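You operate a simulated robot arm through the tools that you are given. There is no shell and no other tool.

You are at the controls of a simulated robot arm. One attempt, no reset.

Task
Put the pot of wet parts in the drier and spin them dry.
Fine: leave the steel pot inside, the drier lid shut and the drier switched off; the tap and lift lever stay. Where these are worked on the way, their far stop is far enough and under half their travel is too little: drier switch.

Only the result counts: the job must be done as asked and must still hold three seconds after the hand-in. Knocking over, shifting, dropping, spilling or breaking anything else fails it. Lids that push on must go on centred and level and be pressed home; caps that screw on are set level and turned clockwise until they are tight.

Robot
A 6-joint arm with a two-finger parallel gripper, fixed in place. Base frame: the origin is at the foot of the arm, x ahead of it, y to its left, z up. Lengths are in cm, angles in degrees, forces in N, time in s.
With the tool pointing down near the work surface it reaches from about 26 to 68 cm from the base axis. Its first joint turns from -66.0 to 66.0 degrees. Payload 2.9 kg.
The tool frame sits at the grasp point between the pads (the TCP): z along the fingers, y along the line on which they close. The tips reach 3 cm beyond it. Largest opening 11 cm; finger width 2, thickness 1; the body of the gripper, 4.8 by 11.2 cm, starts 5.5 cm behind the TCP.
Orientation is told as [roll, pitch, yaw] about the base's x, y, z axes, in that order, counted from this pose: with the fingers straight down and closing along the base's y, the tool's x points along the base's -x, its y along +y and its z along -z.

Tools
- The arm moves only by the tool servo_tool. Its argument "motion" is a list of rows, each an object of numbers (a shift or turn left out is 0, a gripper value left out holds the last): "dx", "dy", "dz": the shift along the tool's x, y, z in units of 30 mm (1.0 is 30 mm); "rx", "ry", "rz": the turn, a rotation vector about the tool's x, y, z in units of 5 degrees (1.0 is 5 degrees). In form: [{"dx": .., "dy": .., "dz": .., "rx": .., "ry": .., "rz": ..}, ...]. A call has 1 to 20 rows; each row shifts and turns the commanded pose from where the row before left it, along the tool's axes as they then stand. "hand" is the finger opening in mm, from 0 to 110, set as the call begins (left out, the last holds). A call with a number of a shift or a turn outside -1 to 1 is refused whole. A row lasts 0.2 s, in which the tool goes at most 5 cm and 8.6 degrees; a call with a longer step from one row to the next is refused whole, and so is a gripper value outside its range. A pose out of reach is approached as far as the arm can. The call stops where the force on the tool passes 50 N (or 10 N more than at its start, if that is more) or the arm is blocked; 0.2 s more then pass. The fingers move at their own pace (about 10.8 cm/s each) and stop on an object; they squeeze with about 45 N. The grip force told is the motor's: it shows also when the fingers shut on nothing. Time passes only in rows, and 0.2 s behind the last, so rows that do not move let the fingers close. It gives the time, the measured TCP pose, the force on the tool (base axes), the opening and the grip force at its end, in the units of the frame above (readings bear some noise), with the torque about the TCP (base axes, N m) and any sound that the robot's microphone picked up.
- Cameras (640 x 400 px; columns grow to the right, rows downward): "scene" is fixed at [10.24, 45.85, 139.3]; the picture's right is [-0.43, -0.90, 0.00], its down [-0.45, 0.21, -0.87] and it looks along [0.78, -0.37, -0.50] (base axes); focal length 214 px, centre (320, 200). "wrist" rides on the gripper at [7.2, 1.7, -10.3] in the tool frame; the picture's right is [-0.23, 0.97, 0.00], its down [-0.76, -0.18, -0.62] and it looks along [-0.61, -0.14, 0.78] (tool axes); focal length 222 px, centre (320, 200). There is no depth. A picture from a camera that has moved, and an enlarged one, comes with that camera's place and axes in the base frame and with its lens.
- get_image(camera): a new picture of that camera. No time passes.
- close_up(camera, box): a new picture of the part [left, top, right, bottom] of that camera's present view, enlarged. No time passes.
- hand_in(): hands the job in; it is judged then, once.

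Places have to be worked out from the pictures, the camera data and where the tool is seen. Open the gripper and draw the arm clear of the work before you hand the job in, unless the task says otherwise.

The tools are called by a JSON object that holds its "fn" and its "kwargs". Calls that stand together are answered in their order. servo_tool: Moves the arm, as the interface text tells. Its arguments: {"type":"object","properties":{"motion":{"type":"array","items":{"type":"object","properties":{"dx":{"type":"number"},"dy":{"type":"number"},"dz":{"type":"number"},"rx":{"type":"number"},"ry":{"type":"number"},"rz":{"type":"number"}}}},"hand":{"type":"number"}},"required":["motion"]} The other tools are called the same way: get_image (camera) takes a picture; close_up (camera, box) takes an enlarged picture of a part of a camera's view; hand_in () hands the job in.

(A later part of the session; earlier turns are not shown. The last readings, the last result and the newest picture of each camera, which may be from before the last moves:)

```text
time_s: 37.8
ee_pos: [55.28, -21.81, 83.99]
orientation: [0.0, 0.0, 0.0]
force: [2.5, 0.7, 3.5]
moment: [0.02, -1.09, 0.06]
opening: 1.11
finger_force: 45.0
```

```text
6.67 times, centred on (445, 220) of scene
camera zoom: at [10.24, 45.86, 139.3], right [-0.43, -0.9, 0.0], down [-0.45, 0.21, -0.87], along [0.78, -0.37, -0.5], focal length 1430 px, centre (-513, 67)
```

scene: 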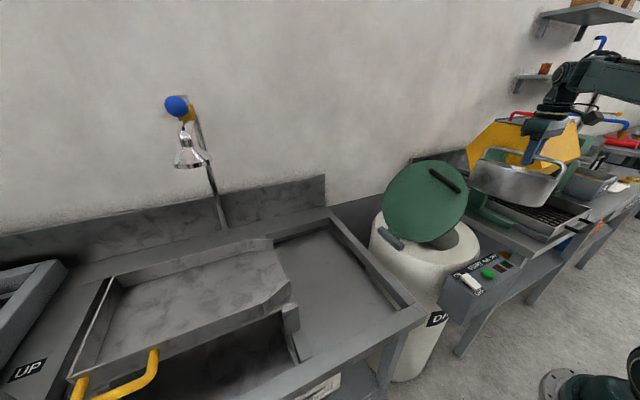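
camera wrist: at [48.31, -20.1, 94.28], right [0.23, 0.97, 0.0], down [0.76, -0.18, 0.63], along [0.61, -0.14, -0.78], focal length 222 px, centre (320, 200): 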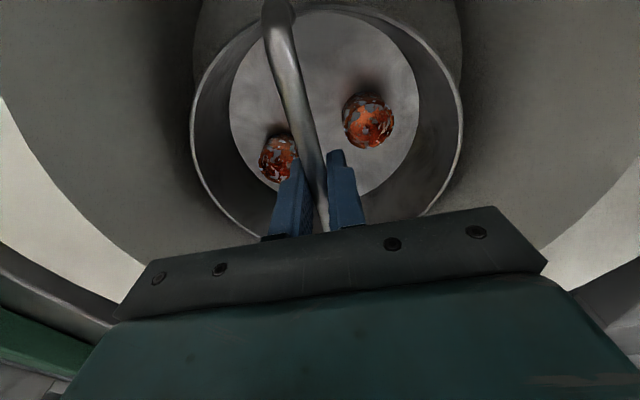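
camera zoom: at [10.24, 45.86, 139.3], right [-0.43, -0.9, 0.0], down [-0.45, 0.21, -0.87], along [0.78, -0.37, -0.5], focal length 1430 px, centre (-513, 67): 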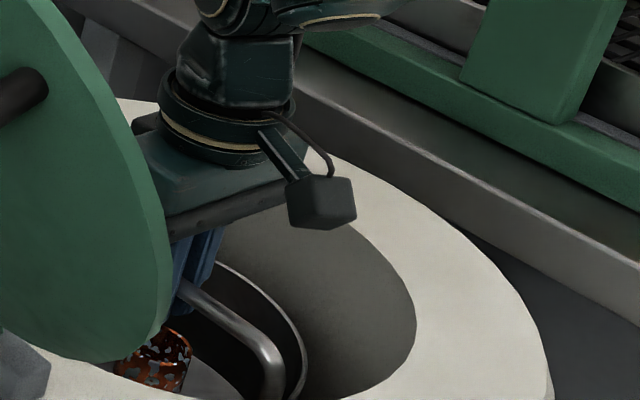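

The floor circle is about 12 cm in radius, so the pot stands free of the walls and the offset is only a slight pitch. I open the fingers to 60 mm.

{"fn": "servo_tool", "kwargs": {"hand": 60, "motion": [{}, {}, {}, {}]}}

{"fn": "get_image", "kwargs": {"camera": "wrist"}}

```text
time_s: 38.8
ee_pos: [55.25, -21.75, 84.13]
orientation: [-0.1, 0.1, 0.0]
force: [-0.5, -0.2, 0.1]
moment: [-0.03, 0.03, -0.01]
opening: 6.0
finger_force: 0.1
```

```text
taken
camera wrist: at [48.29, -20.13, 94.38], right [0.23, 0.97, 0.0], down [0.76, -0.18, 0.62], along [0.61, -0.14, -0.78], focal length 222 px, centre (320, 200)
```

wrist: 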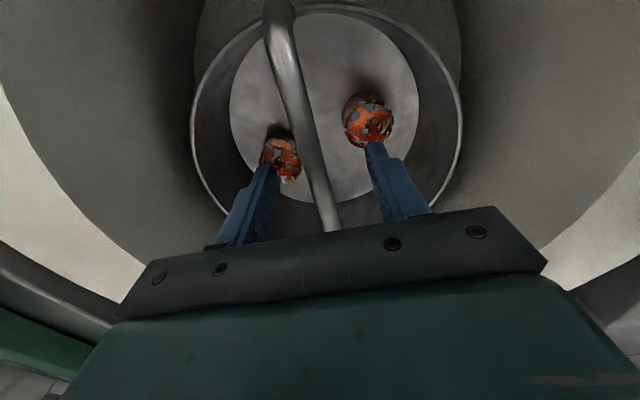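

The pot is free and upright on the floor of the drier. I rise straight up, clear of the mouth.

{"fn": "servo_tool", "kwargs": {"motion": [{"dz": -0.4}, {"dz": -0.6}, {"dz": -0.8}, {"dz": -0.9}, {"dz": -0.9}, {"dz": -0.9}, {"dz": -0.9}, {"dz": -0.9}, {"dz": -0.9}, {"dz": -0.9}, {"dz": -0.9}, {"dz": -0.9}, {"dz": -0.9}, {"dx": 0.8}, {"dx": 0.9}, {"dx": 0.9}, {"dx": 0.9}, {"dx": 0.9}, {"dx": 0.5}, {}]}}

{"fn": "get_image", "kwargs": {"camera": "wrist"}}

{"fn": "get_image", "kwargs": {"camera": "scene"}}

```text
time_s: 43.0
ee_pos: [40.52, -21.7, 116.68]
orientation: [0.0, 0.0, 0.0]
force: [-0.1, -0.2, -0.3]
moment: [0.01, -0.01, 0.0]
opening: 6.01
finger_force: 0.0
```

```text
taken
camera wrist: at [33.56, -20.0, 126.9], right [0.23, 0.97, 0.0], down [0.76, -0.18, 0.62], along [0.61, -0.14, -0.78], focal length 222 px, centre (320, 200)
```

wrist: 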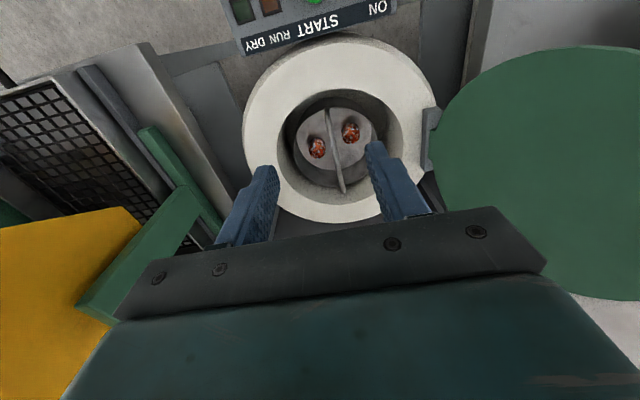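

```text
taken
```

scene: 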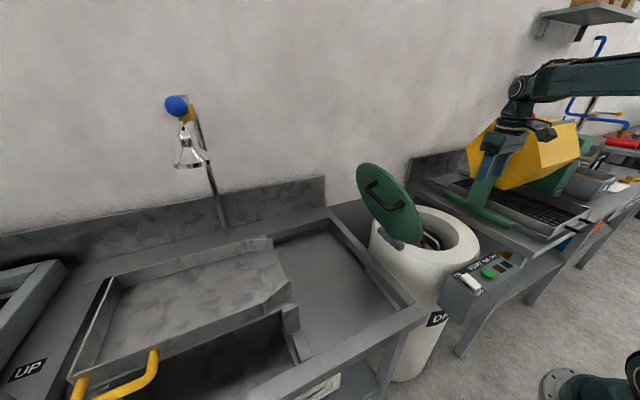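

The pot stands upright in the basket with both parts in it. Next I shut the lid. I close the fingers, rise above the lid's height and cross to its outer (+y) side.

{"fn": "servo_tool", "kwargs": {"hand": 0, "motion": [{"dz": -0.9}, {"dz": -0.9}, {"dz": -0.9}, {"dz": -0.9}, {"dz": -0.4}, {"dy": 1}, {"dy": 1}, {"dy": 1}, {"dy": 1}, {"dy": 1}, {"dy": 1}, {"dy": 1}, {"dy": 1}, {"dy": 1}, {"dy": 1}, {"dy": 1}, {"dy": 1}, {"dy": 0.4}, {}]}}

{"fn": "get_image", "kwargs": {"camera": "wrist"}}

{"fn": "get_image", "kwargs": {"camera": "scene"}}

```text
time_s: 47.0
ee_pos: [40.56, 15.44, 128.42]
orientation: [0.0, 0.0, -0.1]
force: [0.1, -0.1, 0.5]
moment: [0.0, -0.01, 0.0]
opening: 0.01
finger_force: 38.0
```

```text
taken
camera wrist: at [33.49, 17.14, 138.83], right [0.23, 0.97, 0.0], down [0.76, -0.18, 0.62], along [0.61, -0.14, -0.78], focal length 222 px, centre (320, 200)
```

wrist: 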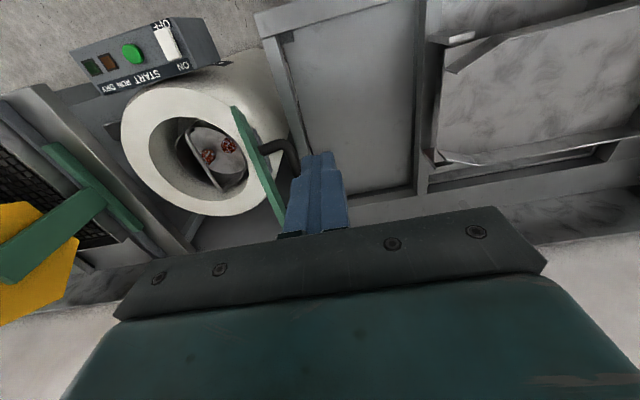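

```text
taken
```

scene: 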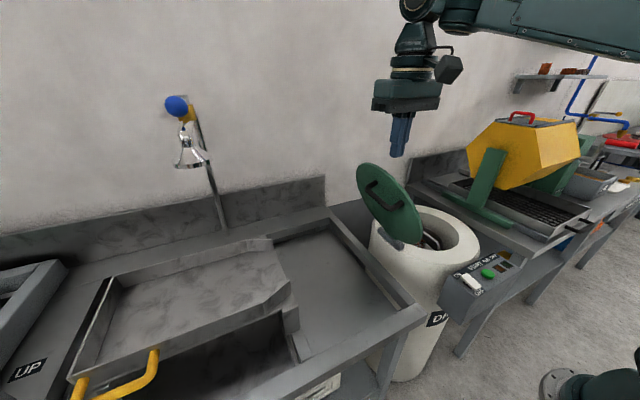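

The lid leans about 24° past vertical on its open side, with the handle at x≈44–54. I come down on its outer side at x≈57, y≈17, beside the handle.

{"fn": "servo_tool", "kwargs": {"motion": [{"dx": -0.61, "dz": 0.515, "dy": 0.06}, {"dx": -0.61, "dz": 0.515, "dy": 0.06}, {"dx": -0.61, "dz": 0.515, "dy": 0.06}, {"dx": -0.61, "dz": 0.515, "dy": 0.06}, {"dx": -0.61, "dz": 0.515, "dy": 0.06}, {"dx": -0.61, "dz": 0.515, "dy": 0.06}, {"dx": -0.61, "dz": 0.515, "dy": 0.06}, {"dx": -0.61, "dz": 0.515, "dy": 0.06}, {"dx": -0.61, "dz": 0.515, "dy": 0.06}, {}]}}

{"fn": "get_image", "kwargs": {"camera": "wrist"}}

{"fn": "close_up", "kwargs": {"camera": "scene", "box": [310, 120, 510, 260]}}

```text
time_s: 49.2
ee_pos: [57.17, 17.31, 114.52]
orientation: [0.1, 0.0, -0.1]
force: [0.7, -0.1, 0.1]
moment: [0.0, -0.02, -0.01]
opening: 0.01
finger_force: 37.7
```

```text
taken
camera wrist: at [50.18, 18.88, 124.8], right [0.23, 0.97, 0.0], down [0.76, -0.18, 0.62], along [0.61, -0.14, -0.78], focal length 222 px, centre (320, 200)
```

wrist: 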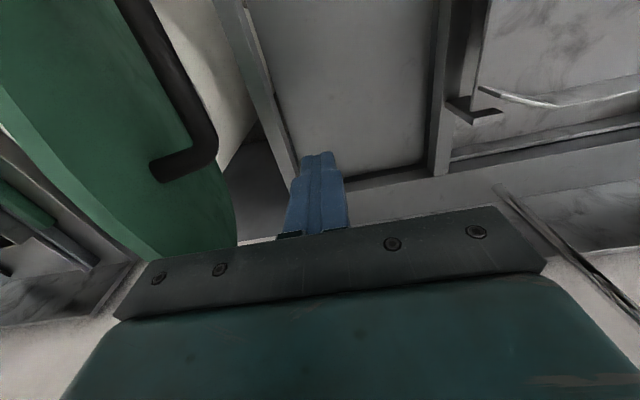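

```text
2.86 times, centred on (410, 190) of scene
camera zoom: at [10.24, 45.86, 139.3], right [-0.43, -0.9, 0.0], down [-0.45, 0.21, -0.87], along [0.78, -0.37, -0.5], focal length 613 px, centre (63, 229)
```

zoom: 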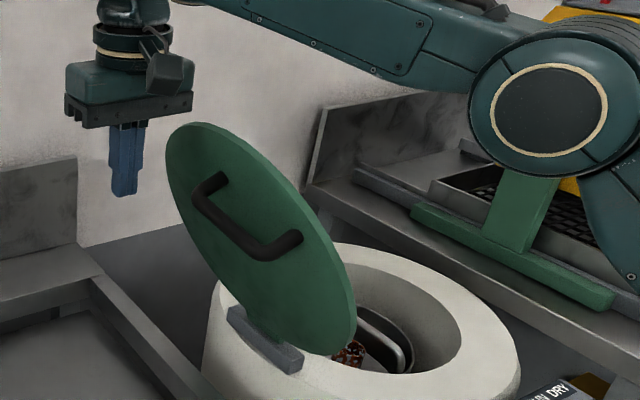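

The fingertip height (z≈111.5) is below the lid's top edge (≈115) and above its handle. I push toward -y, slower once contact is near.

{"fn": "servo_tool", "kwargs": {"motion": [{"dy": -0.7}, {"dy": -0.7}, {"dy": -0.6}, {"dy": -0.45}, {"dy": -0.45}, {"dy": -0.45}, {"dy": -0.45}, {"dy": -0.45}, {"dy": -0.45}]}}

{"fn": "close_up", "kwargs": {"camera": "scene", "box": [310, 120, 510, 260]}}

{"fn": "get_image", "kwargs": {"camera": "wrist"}}

```text
time_s: 51.2
ee_pos: [57.1, 2.82, 114.43]
orientation: [0.0, 0.0, -0.2]
force: [-0.3, 0.0, 0.5]
moment: [-0.05, -0.01, -0.02]
opening: 0.0
finger_force: 37.8
```

```text
2.86 times, centred on (410, 190) of scene
camera zoom: at [10.24, 45.86, 139.3], right [-0.43, -0.9, 0.0], down [-0.45, 0.21, -0.87], along [0.78, -0.37, -0.5], focal length 613 px, centre (63, 229)
```

zoom: 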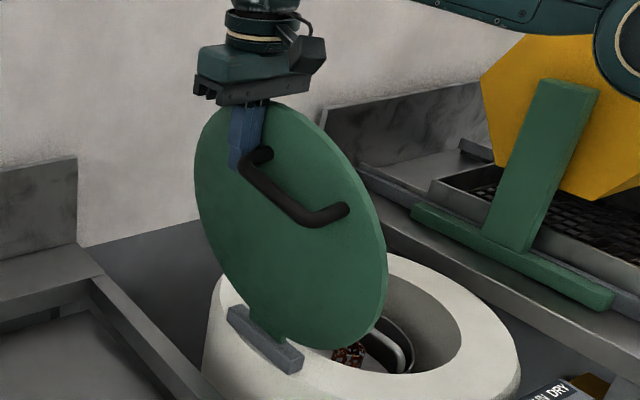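

```text
taken
camera wrist: at [50.1, 4.53, 124.82], right [0.23, 0.97, 0.0], down [0.76, -0.18, 0.62], along [0.61, -0.14, -0.78], focal length 222 px, centre (320, 200)
```

wrist: 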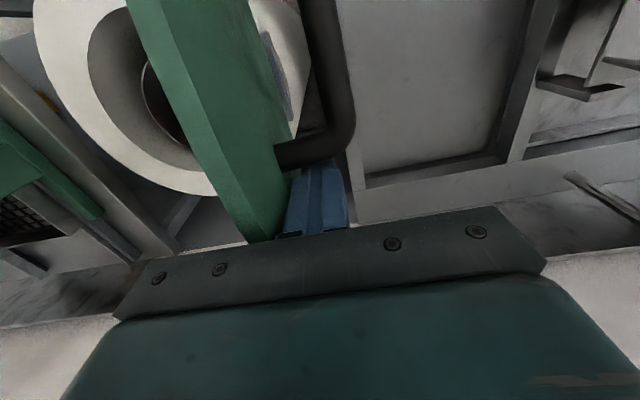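

The finger bears on the lid's upper part, just beyond the handle, and the lid is swinging easily. I continue pushing toward -y.

{"fn": "servo_tool", "kwargs": {"motion": [{"dy": -0.45}, {"dy": -0.45}, {"dy": -0.45}, {"dy": -0.45}, {"dy": -0.45}, {"dy": -0.45}, {"dy": -0.45}, {"dy": -0.45}]}}

{"fn": "close_up", "kwargs": {"camera": "scene", "box": [310, 120, 510, 260]}}

{"fn": "get_image", "kwargs": {"camera": "wrist"}}

```text
time_s: 53.0
ee_pos: [56.98, -7.78, 114.46]
orientation: [0.0, 0.0, 0.0]
force: [0.7, -0.6, -0.3]
moment: [-0.01, -0.02, 0.0]
opening: 0.0
finger_force: 37.9
```

```text
2.86 times, centred on (410, 190) of scene
camera zoom: at [10.24, 45.85, 139.3], right [-0.43, -0.9, 0.0], down [-0.45, 0.21, -0.87], along [0.78, -0.37, -0.5], focal length 613 px, centre (63, 229)
```

zoom: 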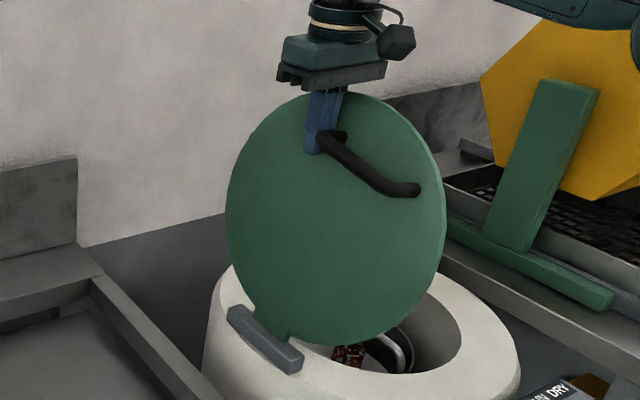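

```text
taken
camera wrist: at [50.01, -6.22, 124.81], right [0.23, 0.97, 0.0], down [0.76, -0.18, 0.62], along [0.61, -0.14, -0.78], focal length 222 px, centre (320, 200)
```

wrist: 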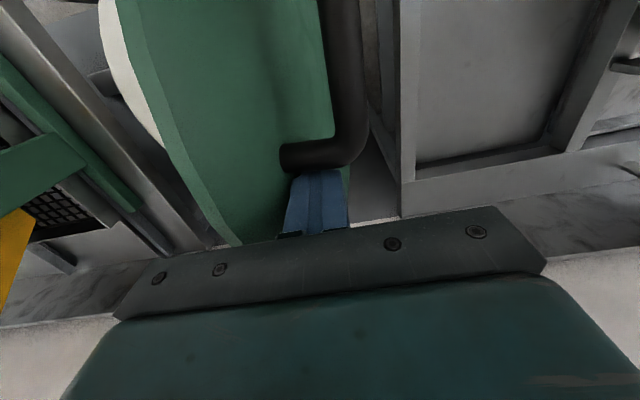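

The lid has passed vertical and still moves without resistance. I continue to about y=-20.

{"fn": "servo_tool", "kwargs": {"motion": [{"dy": -0.45}, {"dy": -0.45}, {"dy": -0.45}, {"dy": -0.45}, {"dy": -0.45}, {"dy": -0.45}, {"dy": -0.45}, {"dy": -0.45}, {"dy": -0.4}]}}

{"fn": "close_up", "kwargs": {"camera": "scene", "box": [310, 120, 510, 260]}}

{"fn": "get_image", "kwargs": {"camera": "wrist"}}

```text
time_s: 55.0
ee_pos: [56.99, -20.0, 114.66]
orientation: [0.0, 0.1, 0.0]
force: [-0.6, -0.9, 0.0]
moment: [0.01, 0.0, -0.02]
opening: 0.01
finger_force: 37.0
```

```text
2.86 times, centred on (410, 190) of scene
camera zoom: at [10.24, 45.85, 139.3], right [-0.43, -0.9, 0.0], down [-0.45, 0.21, -0.87], along [0.78, -0.37, -0.5], focal length 613 px, centre (63, 229)
```

zoom: 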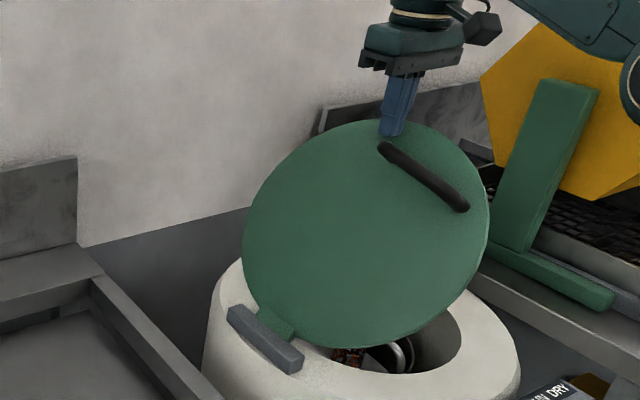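

```text
taken
camera wrist: at [50.01, -18.27, 124.96], right [0.23, 0.97, 0.0], down [0.76, -0.18, 0.62], along [0.61, -0.14, -0.78], focal length 222 px, centre (320, 200)
```

wrist: 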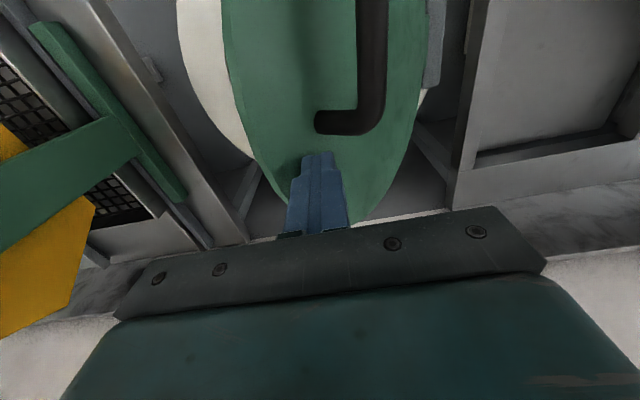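

The lid is at about 60° with the fingertip on its outer face. I now follow its arc downward, moving -y and down together.

{"fn": "servo_tool", "kwargs": {"motion": [{"dx": -0.15}, {"dy": -0.28, "dz": 0.41}, {"dy": -0.28, "dz": 0.41}, {"dy": -0.28, "dz": 0.41}, {"dy": -0.28, "dz": 0.41}, {"dy": -0.33, "dz": 0.48}, {"dy": -0.33, "dz": 0.48}, {"dy": -0.33, "dz": 0.48}, {"dy": -0.33, "dz": 0.48}]}}

{"fn": "close_up", "kwargs": {"camera": "scene", "box": [310, 120, 510, 260]}}

{"fn": "get_image", "kwargs": {"camera": "wrist"}}

```text
time_s: 57.0
ee_pos: [57.48, -27.29, 103.88]
orientation: [0.0, 0.1, 0.0]
force: [-0.1, -0.3, -0.7]
moment: [0.01, 0.01, 0.0]
opening: 0.0
finger_force: 38.1
```

```text
2.86 times, centred on (410, 190) of scene
camera zoom: at [10.24, 45.85, 139.3], right [-0.43, -0.9, 0.0], down [-0.45, 0.21, -0.87], along [0.78, -0.37, -0.5], focal length 613 px, centre (63, 229)
```

zoom: 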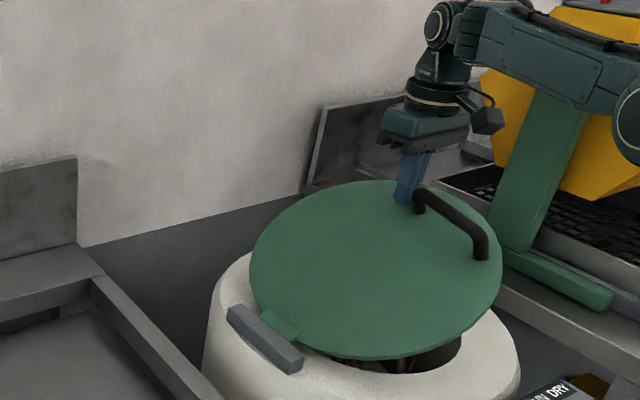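

```text
taken
camera wrist: at [50.48, -25.63, 114.11], right [0.23, 0.97, 0.0], down [0.76, -0.18, 0.62], along [0.61, -0.14, -0.78], focal length 222 px, centre (320, 200)
```

wrist: 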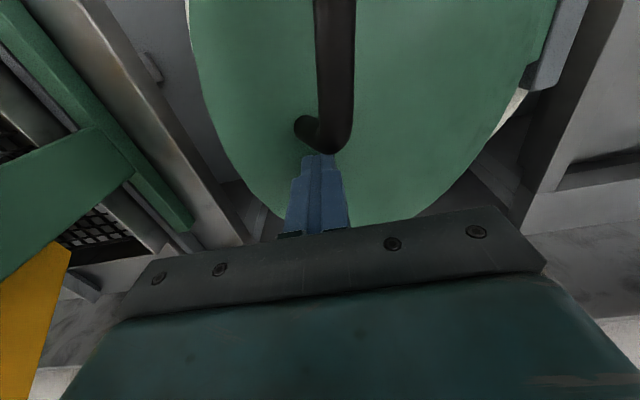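

The lid follows down to about 30°, with the finger clear of the handle. I keep lowering it.

{"fn": "servo_tool", "kwargs": {"motion": [{"dy": -0.1, "dz": 0.45}, {"dy": -0.1, "dz": 0.45}, {"dy": -0.1, "dz": 0.45}, {"dy": -0.1, "dz": 0.45}, {"dy": -0.05, "dz": 0.45}, {"dz": 0.45}, {}]}}

{"fn": "close_up", "kwargs": {"camera": "scene", "box": [310, 120, 510, 260]}}

{"fn": "get_image", "kwargs": {"camera": "wrist"}}

```text
time_s: 58.6
ee_pos: [57.38, -28.44, 95.93]
orientation: [-0.1, 0.0, 0.0]
force: [-0.1, -0.4, -0.5]
moment: [-0.03, -0.02, 0.02]
opening: 0.0
finger_force: 38.0
```

```text
2.86 times, centred on (410, 190) of scene
camera zoom: at [10.24, 45.85, 139.3], right [-0.43, -0.9, 0.0], down [-0.45, 0.21, -0.87], along [0.78, -0.37, -0.5], focal length 613 px, centre (63, 229)
```

zoom: 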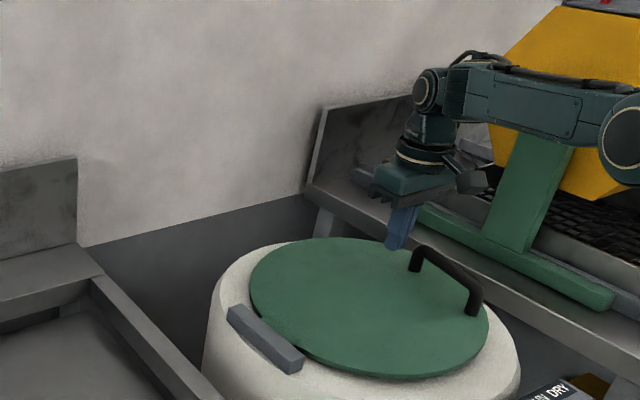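

```text
taken
camera wrist: at [50.45, -26.82, 106.19], right [0.23, 0.97, 0.0], down [0.76, -0.18, 0.62], along [0.61, -0.14, -0.78], focal length 222 px, centre (320, 200)
```

wrist: 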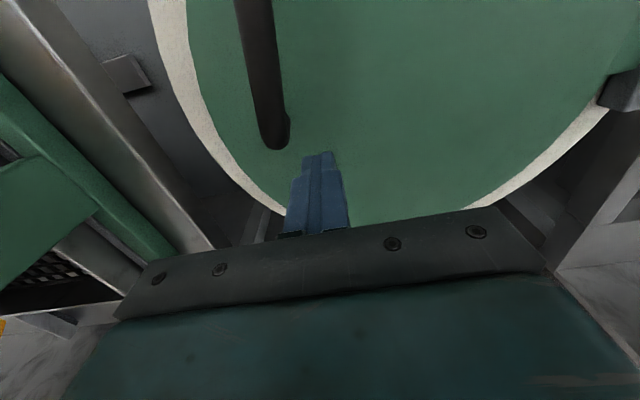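

The lid seems to have dropped nearly or fully shut. I continue down to contact and press it home gently.

{"fn": "servo_tool", "kwargs": {"motion": [{"dz": 0.4}, {"dz": 0.4}, {"dz": 0.3}, {"dz": 0.2}, {}]}}

```text
time_s: 59.8
ee_pos: [57.39, -28.69, 91.89]
orientation: [0.0, 0.0, 0.0]
force: [0.4, 0.1, -0.5]
moment: [-0.01, -0.02, -0.03]
opening: 0.03
finger_force: 38.6
```

No contact yet, with the tip at z≈88.9. I lower further in small steps.

{"fn": "servo_tool", "kwargs": {"motion": [{"dz": 0.2}, {"dz": 0.2}, {"dz": 0.1}, {}]}}

{"fn": "close_up", "kwargs": {"camera": "scene", "box": [350, 170, 510, 280]}}

```text
time_s: 60.8
ee_pos: [57.38, -28.57, 91.05]
orientation: [-0.2, -0.4, -0.1]
force: [-17.0, 6.1, 41.4]
moment: [0.2, 0.88, 0.11]
opening: 0.02
finger_force: 37.6
```

```text
3.64 times, centred on (430, 225) of scene
camera zoom: at [10.12, 45.91, 139.29], right [-0.43, -0.9, 0.0], down [-0.45, 0.21, -0.87], along [0.78, -0.37, -0.5], focal length 780 px, centre (-80, 109)
```

zoom: 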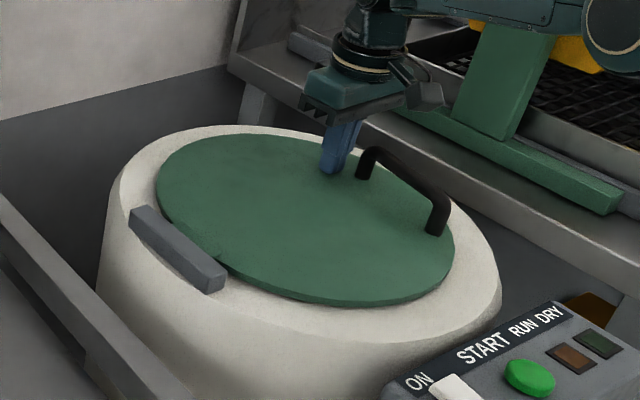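

The lid is shut and pressed with about 41 N. I rise and pull back to view the control panel, whose START button I judge to be near (30, -20, 87) with the rocker near (30, -12, 87).

{"fn": "servo_tool", "kwargs": {"motion": [{"dz": -0.5}, {"dz": -0.8}, {"dz": -0.8}, {"dz": -0.8}, {"dz": -0.8}, {"dz": -0.8}, {"dz": -0.8}, {"dx": 0.9}, {"dx": 0.9}, {"dx": 0.9, "dy": 0.3}, {"dx": 0.9, "dy": 0.3}, {"dx": 0.9, "dy": 0.3}, {"dx": 0.9, "dy": 0.3}, {"dx": 0.9, "dy": 0.3}, {"dx": 0.9, "dy": 0.4}, {"dx": 0.9, "dy": 0.5}, {"dx": 0.6, "dy": 0.6}, {}]}}

{"fn": "get_image", "kwargs": {"camera": "wrist"}}

{"fn": "get_image", "kwargs": {"camera": "scene"}}

```text
time_s: 64.6
ee_pos: [31.13, -19.53, 106.34]
orientation: [0.1, 0.0, 0.0]
force: [0.4, -0.5, 0.0]
moment: [0.03, 0.01, -0.03]
opening: 0.0
finger_force: 37.6
```

```text
taken
camera wrist: at [24.22, -17.82, 116.65], right [0.23, 0.97, 0.0], down [0.76, -0.18, 0.62], along [0.61, -0.14, -0.78], focal length 222 px, centre (320, 200)
```

wrist: 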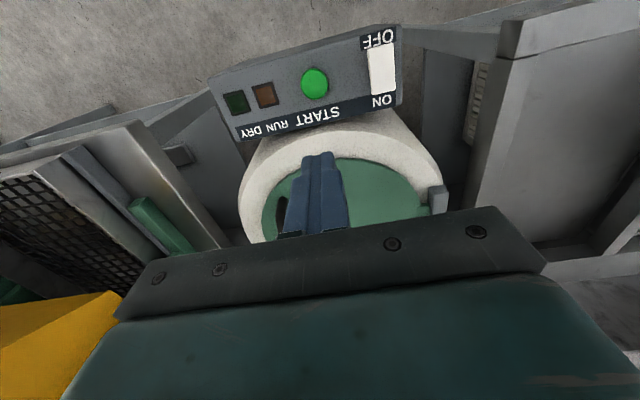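

```text
taken
```

scene: 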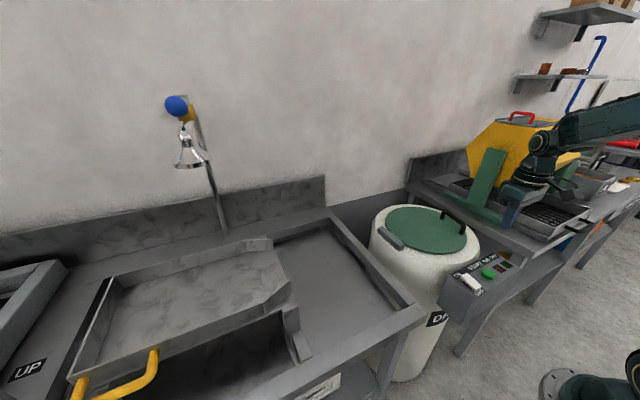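

The lid sits flat and shut. I zoom in on the panel from both cameras to see which end of the rocker is down.

{"fn": "close_up", "kwargs": {"camera": "wrist", "box": [200, 15, 420, 150]}}

{"fn": "close_up", "kwargs": {"camera": "scene", "box": [440, 255, 520, 305]}}

{"fn": "close_up", "kwargs": {"camera": "wrist", "box": [340, 20, 420, 120]}}

```text
2.91 times, centred on (310, 82) of wrist
camera zoom: at [24.22, -17.82, 116.65], right [0.23, 0.97, 0.0], down [0.76, -0.18, 0.62], along [0.61, -0.14, -0.78], focal length 646 px, centre (349, 542)
```

zoom: 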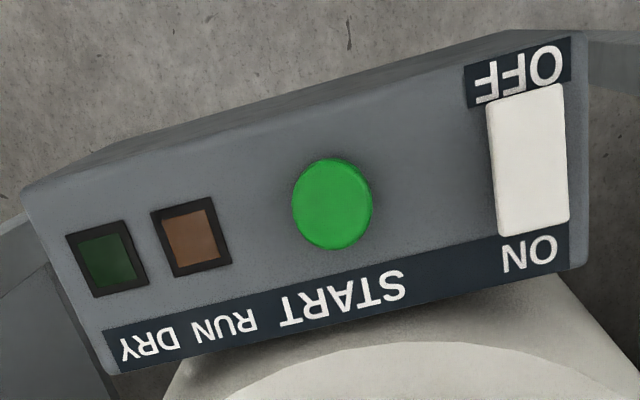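

```text
8.00 times, centred on (480, 280) of scene
camera zoom: at [10.24, 45.86, 139.3], right [-0.43, -0.9, 0.0], down [-0.45, 0.21, -0.87], along [0.78, -0.37, -0.5], focal length 1716 px, centre (-960, -440)
```

zoom: 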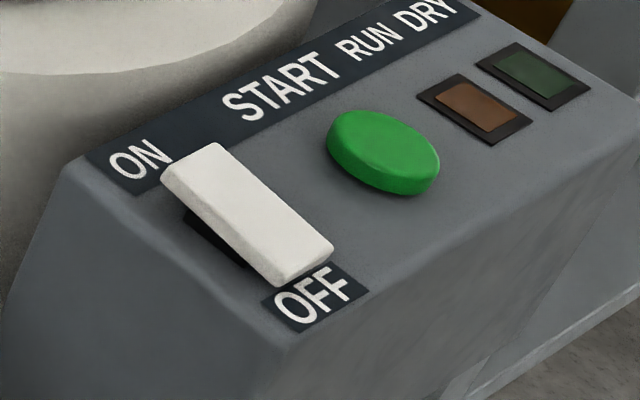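

```text
4.00 times, centred on (380, 70) of wrist
camera zoom: at [24.22, -17.82, 116.65], right [0.23, 0.97, 0.0], down [0.76, -0.18, 0.62], along [0.61, -0.14, -0.78], focal length 888 px, centre (80, 720)
```

zoom: 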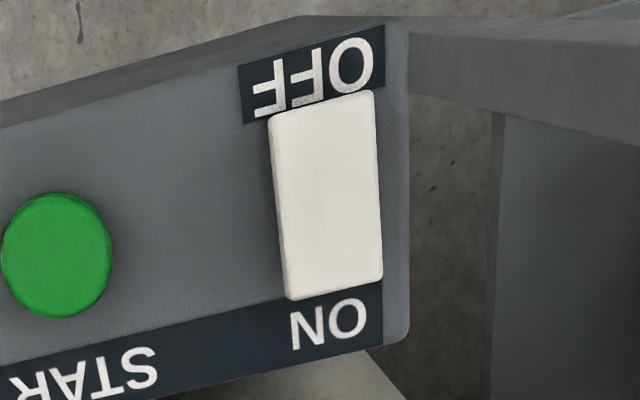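

The ON end (toward +x) is raised and the OFF end is down, so the drier is off. The panel face is level, with the rocker spanning x≈27.7–32.4 at y≈-12. I bring the closed fingertip above its ON end.

{"fn": "servo_tool", "kwargs": {"motion": [{"dy": 0.6, "dx": -0.06}, {"dy": 0.65, "dx": -0.06}, {"dy": 0.65, "dx": -0.06}, {"dy": 0.61, "dx": -0.03}, {"dz": 0.6}, {"dz": 0.6}, {"dz": 0.6}, {"dz": 0.6}, {"dz": 0.6}, {"dz": 0.6}, {"dz": 0.4}, {}]}}

{"fn": "get_image", "kwargs": {"camera": "wrist"}}

{"fn": "close_up", "kwargs": {"camera": "scene", "box": [420, 220, 540, 310]}}

```text
time_s: 67.2
ee_pos: [32.07, -11.98, 94.37]
orientation: [0.0, 0.0, 0.0]
force: [0.1, 0.8, 0.7]
moment: [-0.03, -0.01, -0.02]
opening: 0.0
finger_force: 37.9
```

```text
taken
camera wrist: at [25.05, -10.38, 104.61], right [0.23, 0.97, 0.0], down [0.76, -0.18, 0.62], along [0.61, -0.14, -0.78], focal length 222 px, centre (320, 200)
```

wrist: 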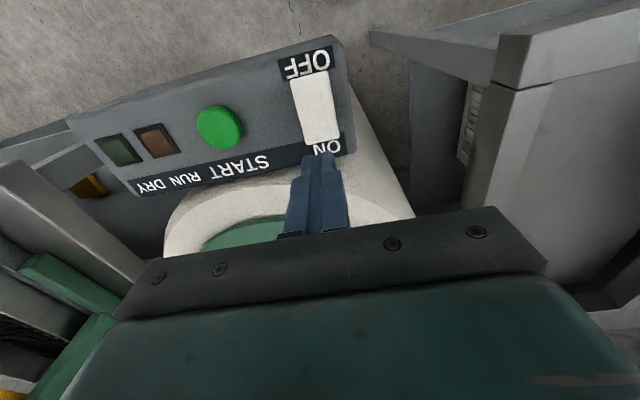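

```text
4.44 times, centred on (480, 265) of scene
camera zoom: at [10.24, 45.85, 139.3], right [-0.43, -0.9, 0.0], down [-0.45, 0.21, -0.87], along [0.78, -0.37, -0.5], focal length 953 px, centre (-391, -89)
```

zoom: 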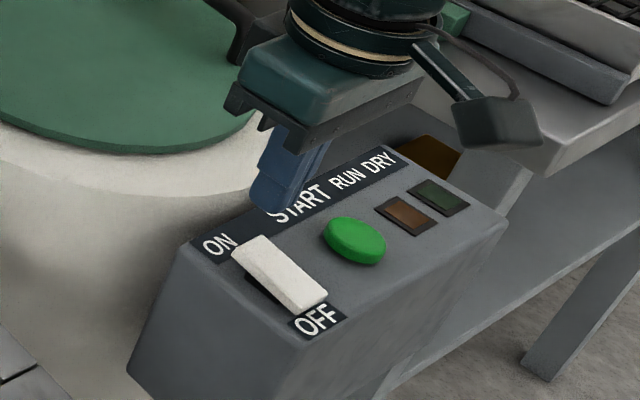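

The fingertip is about 0.6 cm too far toward +x, so I shift it to x≈31.5 and lower until it presses the ON end.

{"fn": "servo_tool", "kwargs": {"motion": [{"dx": 0.19}, {"dz": 0.3}, {"dz": 0.3}, {"dz": 0.15}, {}]}}

{"fn": "servo_tool", "kwargs": {"motion": [{"dz": 0.1}, {"dz": 0.1}, {"dz": 0.1}, {}]}}

{"fn": "close_up", "kwargs": {"camera": "scene", "box": [420, 220, 540, 310]}}

```text
time_s: 68.4
ee_pos: [31.35, -11.92, 92.17]
orientation: [0.0, 0.0, -0.2]
force: [0.0, -0.1, 0.8]
moment: [-0.04, 0.04, -0.05]
opening: 0.02
finger_force: 37.5
```

```text
time_s: 69.4
ee_pos: [31.27, -12.0, 91.13]
orientation: [-0.1, 0.0, -0.1]
force: [0.1, 0.2, 0.0]
moment: [0.01, -0.01, 0.01]
opening: 0.03
finger_force: 37.5
```

```text
4.44 times, centred on (480, 265) of scene
camera zoom: at [10.24, 45.85, 139.3], right [-0.43, -0.9, 0.0], down [-0.45, 0.21, -0.87], along [0.78, -0.37, -0.5], focal length 953 px, centre (-391, -89)
```

zoom: 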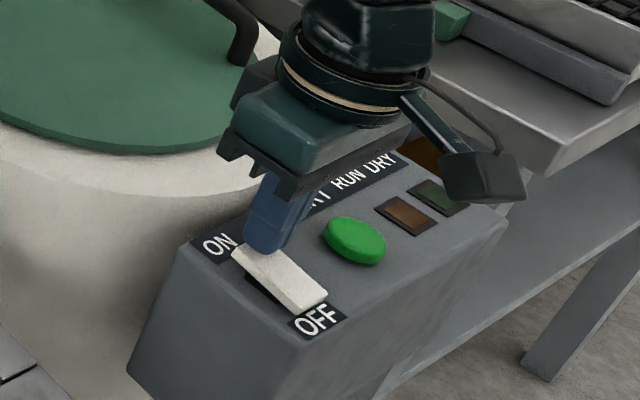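

The tip is right over the ON end with no contact yet. I lower a little more in small steps.

{"fn": "servo_tool", "kwargs": {"motion": [{"dz": 0.1}, {"dz": 0.1}, {}]}}

{"fn": "servo_tool", "kwargs": {"motion": [{"dz": 0.08}, {"dz": 0.08}, {}]}}

{"fn": "close_up", "kwargs": {"camera": "scene", "box": [420, 220, 540, 310]}}

```text
time_s: 70.2
ee_pos: [31.35, -11.93, 90.57]
orientation: [0.0, -0.1, 0.0]
force: [1.5, 0.6, 8.3]
moment: [0.03, 0.05, 0.0]
opening: 0.02
finger_force: 37.8
```

```text
time_s: 70.6
ee_pos: [31.5, -12.0, 90.63]
orientation: [0.0, 0.0, 0.0]
force: [-2.4, 0.5, 9.0]
moment: [0.01, 0.17, -0.01]
opening: 0.0
finger_force: 37.3
stopped in row 2: the force on the tool passed its limit at 60 N (the readings are from after the stop); the commanded pose is now the measured one
```

```text
4.44 times, centred on (480, 265) of scene
camera zoom: at [10.22, 45.86, 139.3], right [-0.43, -0.9, 0.0], down [-0.45, 0.21, -0.87], along [0.78, -0.37, -0.5], focal length 953 px, centre (-391, -89)
```

zoom: 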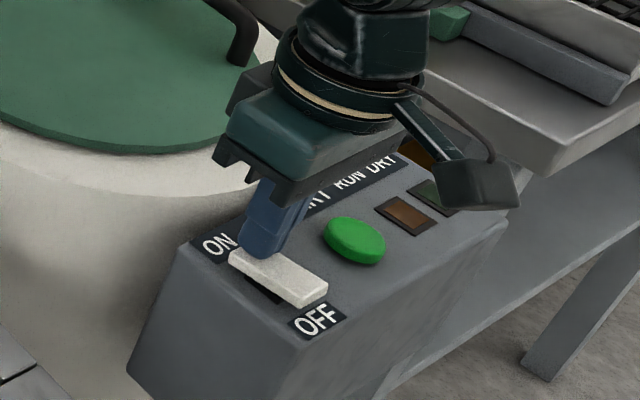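

The force hit a hard stop and the rocker appears to have tipped over to ON. I lift off to check its state.

{"fn": "servo_tool", "kwargs": {"motion": [{"dz": -0.3}, {"dz": -0.6}, {"dz": -0.6}, {"dz": -0.6}, {}]}}

{"fn": "close_up", "kwargs": {"camera": "scene", "box": [440, 255, 520, 305]}}

{"fn": "close_up", "kwargs": {"camera": "wrist", "box": [60, 20, 360, 220]}}

```text
time_s: 71.8
ee_pos: [31.47, -11.87, 96.83]
orientation: [0.0, -0.2, 0.0]
force: [-0.5, 0.1, -0.4]
moment: [0.01, 0.01, 0.0]
opening: 0.0
finger_force: 37.6
```

```text
8.00 times, centred on (480, 280) of scene
camera zoom: at [10.24, 45.86, 139.3], right [-0.43, -0.9, 0.0], down [-0.45, 0.21, -0.87], along [0.78, -0.37, -0.5], focal length 1716 px, centre (-960, -440)
```

zoom: 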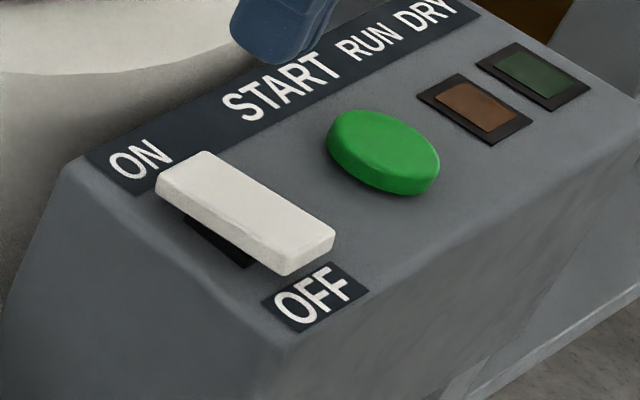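

```text
2.00 times, centred on (210, 120) of wrist
camera zoom: at [24.46, -10.26, 107.2], right [0.23, 0.97, 0.0], down [0.76, -0.18, 0.63], along [0.61, -0.14, -0.78], focal length 444 px, centre (540, 360)
```

zoom: 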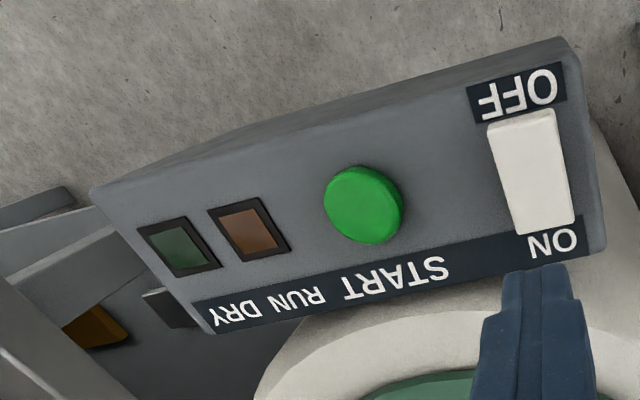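

The rocker is now on ON, with its OFF end lifted. Next I move over the START button at about (29.7, -19.8).

{"fn": "servo_tool", "kwargs": {"motion": [{"dy": -0.6, "dx": 0.15}, {"dy": -0.7, "dx": 0.15}, {"dy": -0.7, "dx": 0.15}, {"dy": -0.63, "dx": 0.14}, {}]}}

{"fn": "get_image", "kwargs": {"camera": "wrist"}}

{"fn": "close_up", "kwargs": {"camera": "scene", "box": [420, 220, 540, 310]}}

```text
time_s: 73.0
ee_pos: [29.59, -19.84, 96.86]
orientation: [-0.1, -0.2, 0.1]
force: [0.1, 0.1, 0.1]
moment: [0.0, 0.02, 0.06]
opening: 0.0
finger_force: 37.8
```

```text
taken
camera wrist: at [22.63, -18.14, 107.12], right [0.23, 0.97, 0.0], down [0.76, -0.18, 0.63], along [0.61, -0.14, -0.78], focal length 222 px, centre (320, 200)
```

wrist: 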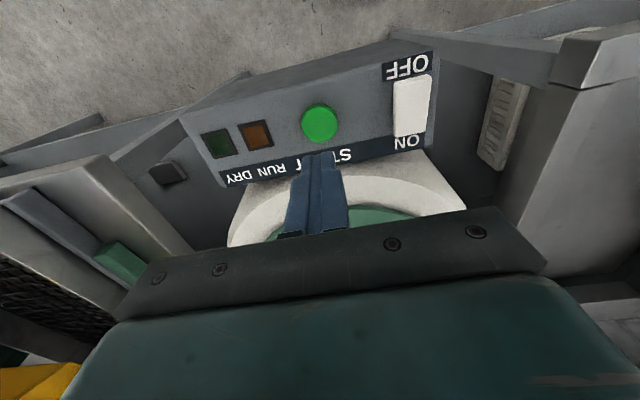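

```text
4.44 times, centred on (480, 265) of scene
camera zoom: at [10.24, 45.85, 139.3], right [-0.43, -0.9, 0.0], down [-0.45, 0.21, -0.87], along [0.78, -0.37, -0.5], focal length 953 px, centre (-391, -89)
```

zoom: 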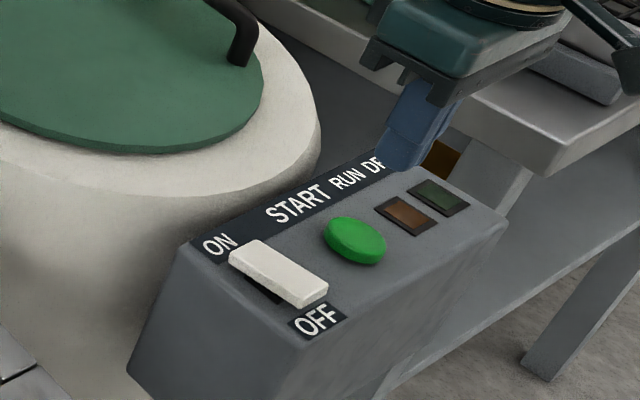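

The button sits at (29.4, -19.7), directly below the fingertip. I lower toward it, then press in fine steps.

{"fn": "servo_tool", "kwargs": {"motion": [{"dz": 0.5}, {"dz": 0.5}, {"dz": 0.4}, {"dz": 0.2}, {}]}}

{"fn": "servo_tool", "kwargs": {"motion": [{"dz": 0.1}, {"dz": 0.1}, {}]}}

{"fn": "close_up", "kwargs": {"camera": "scene", "box": [420, 220, 540, 310]}}

```text
time_s: 74.2
ee_pos: [29.7, -19.96, 92.07]
orientation: [0.0, -0.3, 0.0]
force: [0.0, -0.4, 0.1]
moment: [-0.01, 0.01, 0.02]
opening: 0.01
finger_force: 37.6
```

```text
time_s: 75.0
ee_pos: [29.65, -19.89, 91.42]
orientation: [0.0, -0.2, 0.0]
force: [0.1, 0.6, 0.7]
moment: [-0.01, 0.01, -0.03]
opening: 0.0
finger_force: 37.7
```

```text
4.44 times, centred on (480, 265) of scene
camera zoom: at [10.24, 45.85, 139.3], right [-0.43, -0.9, 0.0], down [-0.45, 0.21, -0.87], along [0.78, -0.37, -0.5], focal length 953 px, centre (-391, -89)
```

zoom: 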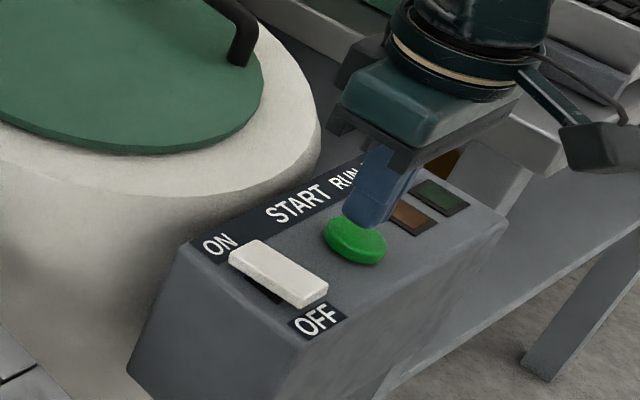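

Almost touching. I press down in small steps.

{"fn": "servo_tool", "kwargs": {"motion": [{"dz": 0.1}, {"dz": 0.08}, {}]}}

{"fn": "servo_tool", "kwargs": {"motion": [{"dz": 0.08}, {"dz": 0.08}, {}]}}

{"fn": "close_up", "kwargs": {"camera": "scene", "box": [420, 220, 540, 310]}}

```text
time_s: 75.8
ee_pos: [29.77, -19.85, 90.86]
orientation: [0.0, -0.1, 0.0]
force: [0.4, 0.8, 0.2]
moment: [0.01, 0.01, 0.02]
opening: 0.0
finger_force: 37.5
```

```text
time_s: 76.6
ee_pos: [29.77, -20.0, 90.53]
orientation: [0.0, 0.0, -0.1]
force: [0.3, 0.1, -0.9]
moment: [-0.02, 0.01, 0.0]
opening: 0.0
finger_force: 38.3
```

```text
4.44 times, centred on (480, 265) of scene
camera zoom: at [10.24, 45.85, 139.3], right [-0.43, -0.9, 0.0], down [-0.45, 0.21, -0.87], along [0.78, -0.37, -0.5], focal length 953 px, centre (-391, -89)
```

zoom: 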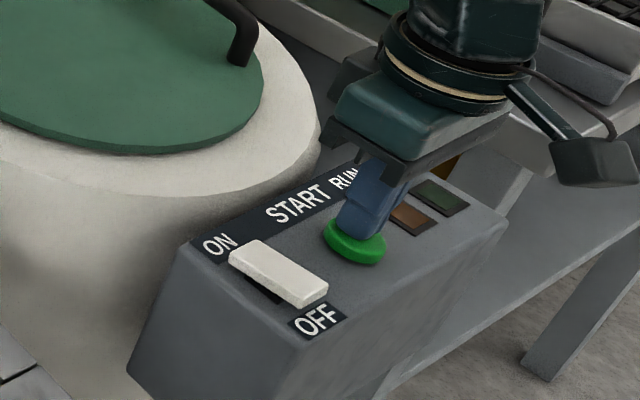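

Still no force at tip height 87.5. I continue a few more millimetres.

{"fn": "servo_tool", "kwargs": {"motion": [{"dz": 0.08}, {"dz": 0.08}, {}]}}

{"fn": "servo_tool", "kwargs": {"motion": [{"dz": 0.08}, {"dz": 0.06}, {}]}}

{"fn": "close_up", "kwargs": {"camera": "scene", "box": [420, 220, 540, 310]}}

```text
time_s: 77.4
ee_pos: [29.75, -19.97, 89.94]
orientation: [-0.2, -0.2, 0.0]
force: [1.5, 1.1, 2.2]
moment: [0.04, 0.0, -0.01]
opening: 0.01
finger_force: 37.6
heard: click
```

```text
time_s: 78.2
ee_pos: [29.73, -19.93, 89.56]
orientation: [0.0, -0.2, -0.1]
force: [-1.6, 3.6, 18.0]
moment: [0.12, 0.11, 0.0]
opening: 0.0
finger_force: 37.6
```

```text
4.44 times, centred on (480, 265) of scene
camera zoom: at [10.22, 45.87, 139.3], right [-0.43, -0.9, 0.0], down [-0.45, 0.21, -0.87], along [0.78, -0.37, -0.5], focal length 953 px, centre (-391, -89)
```

zoom: 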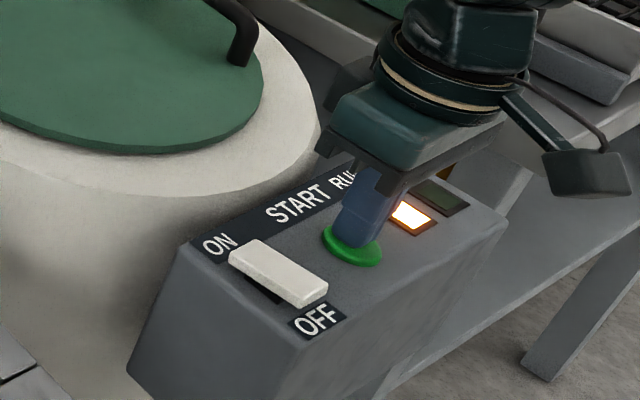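

The button clicked and the RUN lamp is lit. I lift off the button and wait for the DRY lamp.

{"fn": "servo_tool", "kwargs": {"motion": [{"dz": -0.3}, {"dz": -0.6}, {"dz": -0.6}, {"dz": -0.6}, {"dz": -0.4}, {}, {}, {}, {}, {}, {}, {}, {}, {}, {}]}}

{"fn": "close_up", "kwargs": {"camera": "scene", "box": [400, 190, 540, 310]}}

```text
time_s: 81.4
ee_pos: [29.66, -19.83, 97.04]
orientation: [0.0, -0.2, -0.1]
force: [-0.1, -0.2, -0.6]
moment: [-0.03, 0.0, -0.03]
opening: 0.0
finger_force: 37.5
```

```text
3.33 times, centred on (470, 250) of scene
camera zoom: at [10.24, 45.85, 139.3], right [-0.43, -0.9, 0.0], down [-0.45, 0.21, -0.87], along [0.78, -0.37, -0.5], focal length 715 px, centre (-180, 33)
```

zoom: 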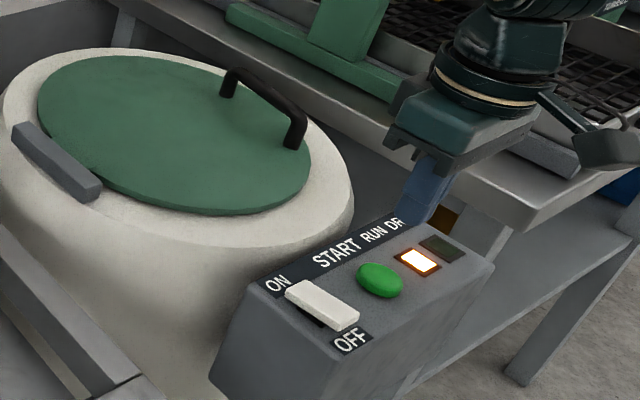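

RUN stays lit and the lid is shut. While it spins I move over the rocker's OFF end at (28.5, -11.9), keeping clear of it, and wait.

{"fn": "servo_tool", "kwargs": {"motion": [{"dy": 0.6, "dx": 0.1}, {"dy": 0.7, "dx": 0.1}, {"dy": 0.7, "dx": 0.1}, {"dy": 0.63, "dx": 0.09}, {}, {}, {}, {}, {}, {}, {}, {}, {}, {}, {}, {}, {}, {}, {}, {}]}}

{"fn": "get_image", "kwargs": {"camera": "wrist"}}

{"fn": "close_up", "kwargs": {"camera": "scene", "box": [400, 190, 540, 310]}}

```text
time_s: 85.6
ee_pos: [28.57, -11.7, 97.02]
orientation: [0.0, -0.1, 0.0]
force: [-0.1, 0.2, 0.0]
moment: [0.0, -0.02, 0.01]
opening: 0.0
finger_force: 37.4
```

```text
taken
camera wrist: at [21.51, -10.13, 107.32], right [0.23, 0.97, 0.0], down [0.76, -0.18, 0.63], along [0.61, -0.14, -0.78], focal length 222 px, centre (320, 200)
```

wrist: 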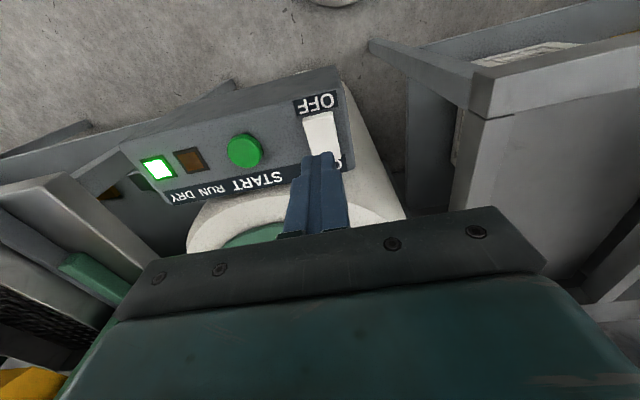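

```text
3.33 times, centred on (470, 250) of scene
camera zoom: at [10.24, 45.86, 139.3], right [-0.43, -0.9, 0.0], down [-0.45, 0.21, -0.87], along [0.78, -0.37, -0.5], focal length 715 px, centre (-180, 33)
```

zoom: 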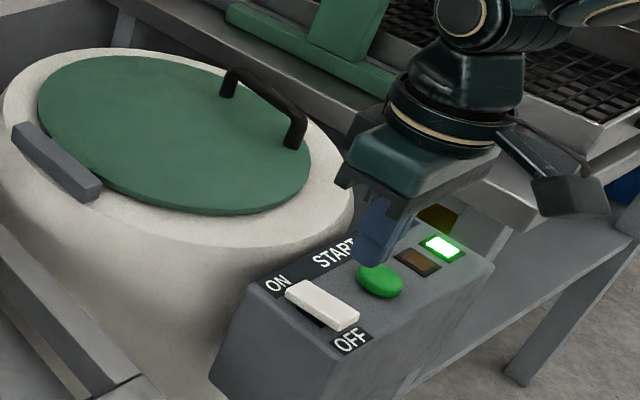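

The DRY lamp is green and RUN is out, so the spin is finished. I now lower the fingertip onto the rocker's OFF end.

{"fn": "servo_tool", "kwargs": {"motion": [{"dz": 0.5, "dx": 0.03, "dy": -0.03}, {"dz": 0.5}, {"dz": 0.4}, {"dz": 0.3}, {"dz": 0.1}, {}]}}

{"fn": "servo_tool", "kwargs": {"motion": [{"dz": 0.1}, {"dz": 0.1}, {}]}}

{"fn": "close_up", "kwargs": {"camera": "scene", "box": [420, 220, 540, 310]}}

```text
time_s: 87.0
ee_pos: [28.5, -12.08, 91.66]
orientation: [0.0, -0.2, 0.0]
force: [-0.7, -0.4, 0.5]
moment: [-0.02, 0.02, 0.01]
opening: 0.01
finger_force: 37.7
```

```text
time_s: 87.8
ee_pos: [28.54, -12.14, 90.96]
orientation: [-0.1, -0.1, 0.0]
force: [-0.2, 0.1, 0.8]
moment: [0.0, 0.02, 0.03]
opening: 0.0
finger_force: 37.6
```

```text
4.44 times, centred on (480, 265) of scene
camera zoom: at [10.24, 45.86, 139.3], right [-0.43, -0.9, 0.0], down [-0.45, 0.21, -0.87], along [0.78, -0.37, -0.5], focal length 953 px, centre (-391, -89)
```

zoom: 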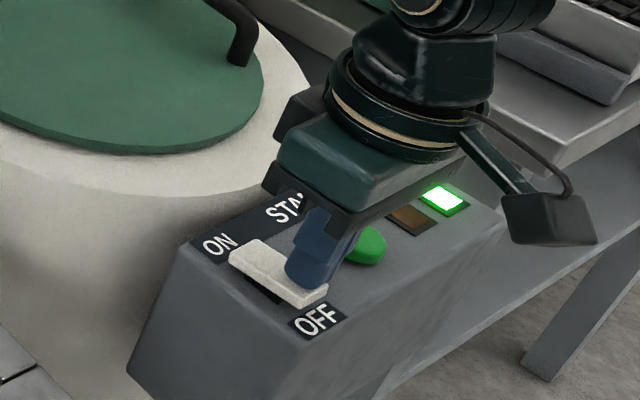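

The tip is right above the OFF half. I press down until the stop is felt.

{"fn": "servo_tool", "kwargs": {"motion": [{"dz": 0.1}, {"dz": 0.08}, {}]}}

{"fn": "servo_tool", "kwargs": {"motion": [{"dz": 0.06}, {"dz": 0.06}, {"dz": 0.06}, {"dz": 0.06}, {}]}}

{"fn": "close_up", "kwargs": {"camera": "scene", "box": [420, 220, 540, 310]}}

```text
time_s: 88.8
ee_pos: [28.55, -12.07, 90.63]
orientation: [-0.2, -0.1, 0.0]
force: [-4.6, 0.9, 9.6]
moment: [0.02, 0.06, 0.08]
opening: 0.03
finger_force: 37.3
stopped in row 3: the force on the tool passed its limit at 52 N (the readings are from after the stop); the commanded pose is now the measured one
```

```text
time_s: 89.2
ee_pos: [28.38, -12.14, 90.69]
orientation: [-0.1, -0.1, -0.1]
force: [-4.9, 1.5, 10.3]
moment: [-0.01, 0.02, 0.06]
opening: 0.0
finger_force: 38.1
stopped in row 2: the force on the tool passed its limit at 60 N (the readings are from after the stop); the commanded pose is now the measured one
```

```text
4.44 times, centred on (480, 265) of scene
camera zoom: at [10.22, 45.86, 139.3], right [-0.43, -0.9, 0.0], down [-0.45, 0.21, -0.87], along [0.78, -0.37, -0.5], focal length 953 px, centre (-391, -89)
```

zoom: 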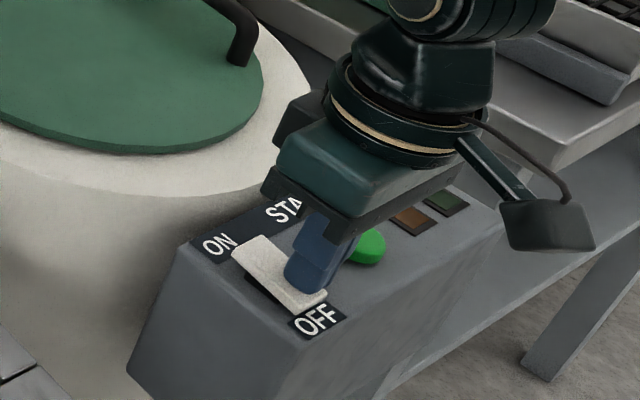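

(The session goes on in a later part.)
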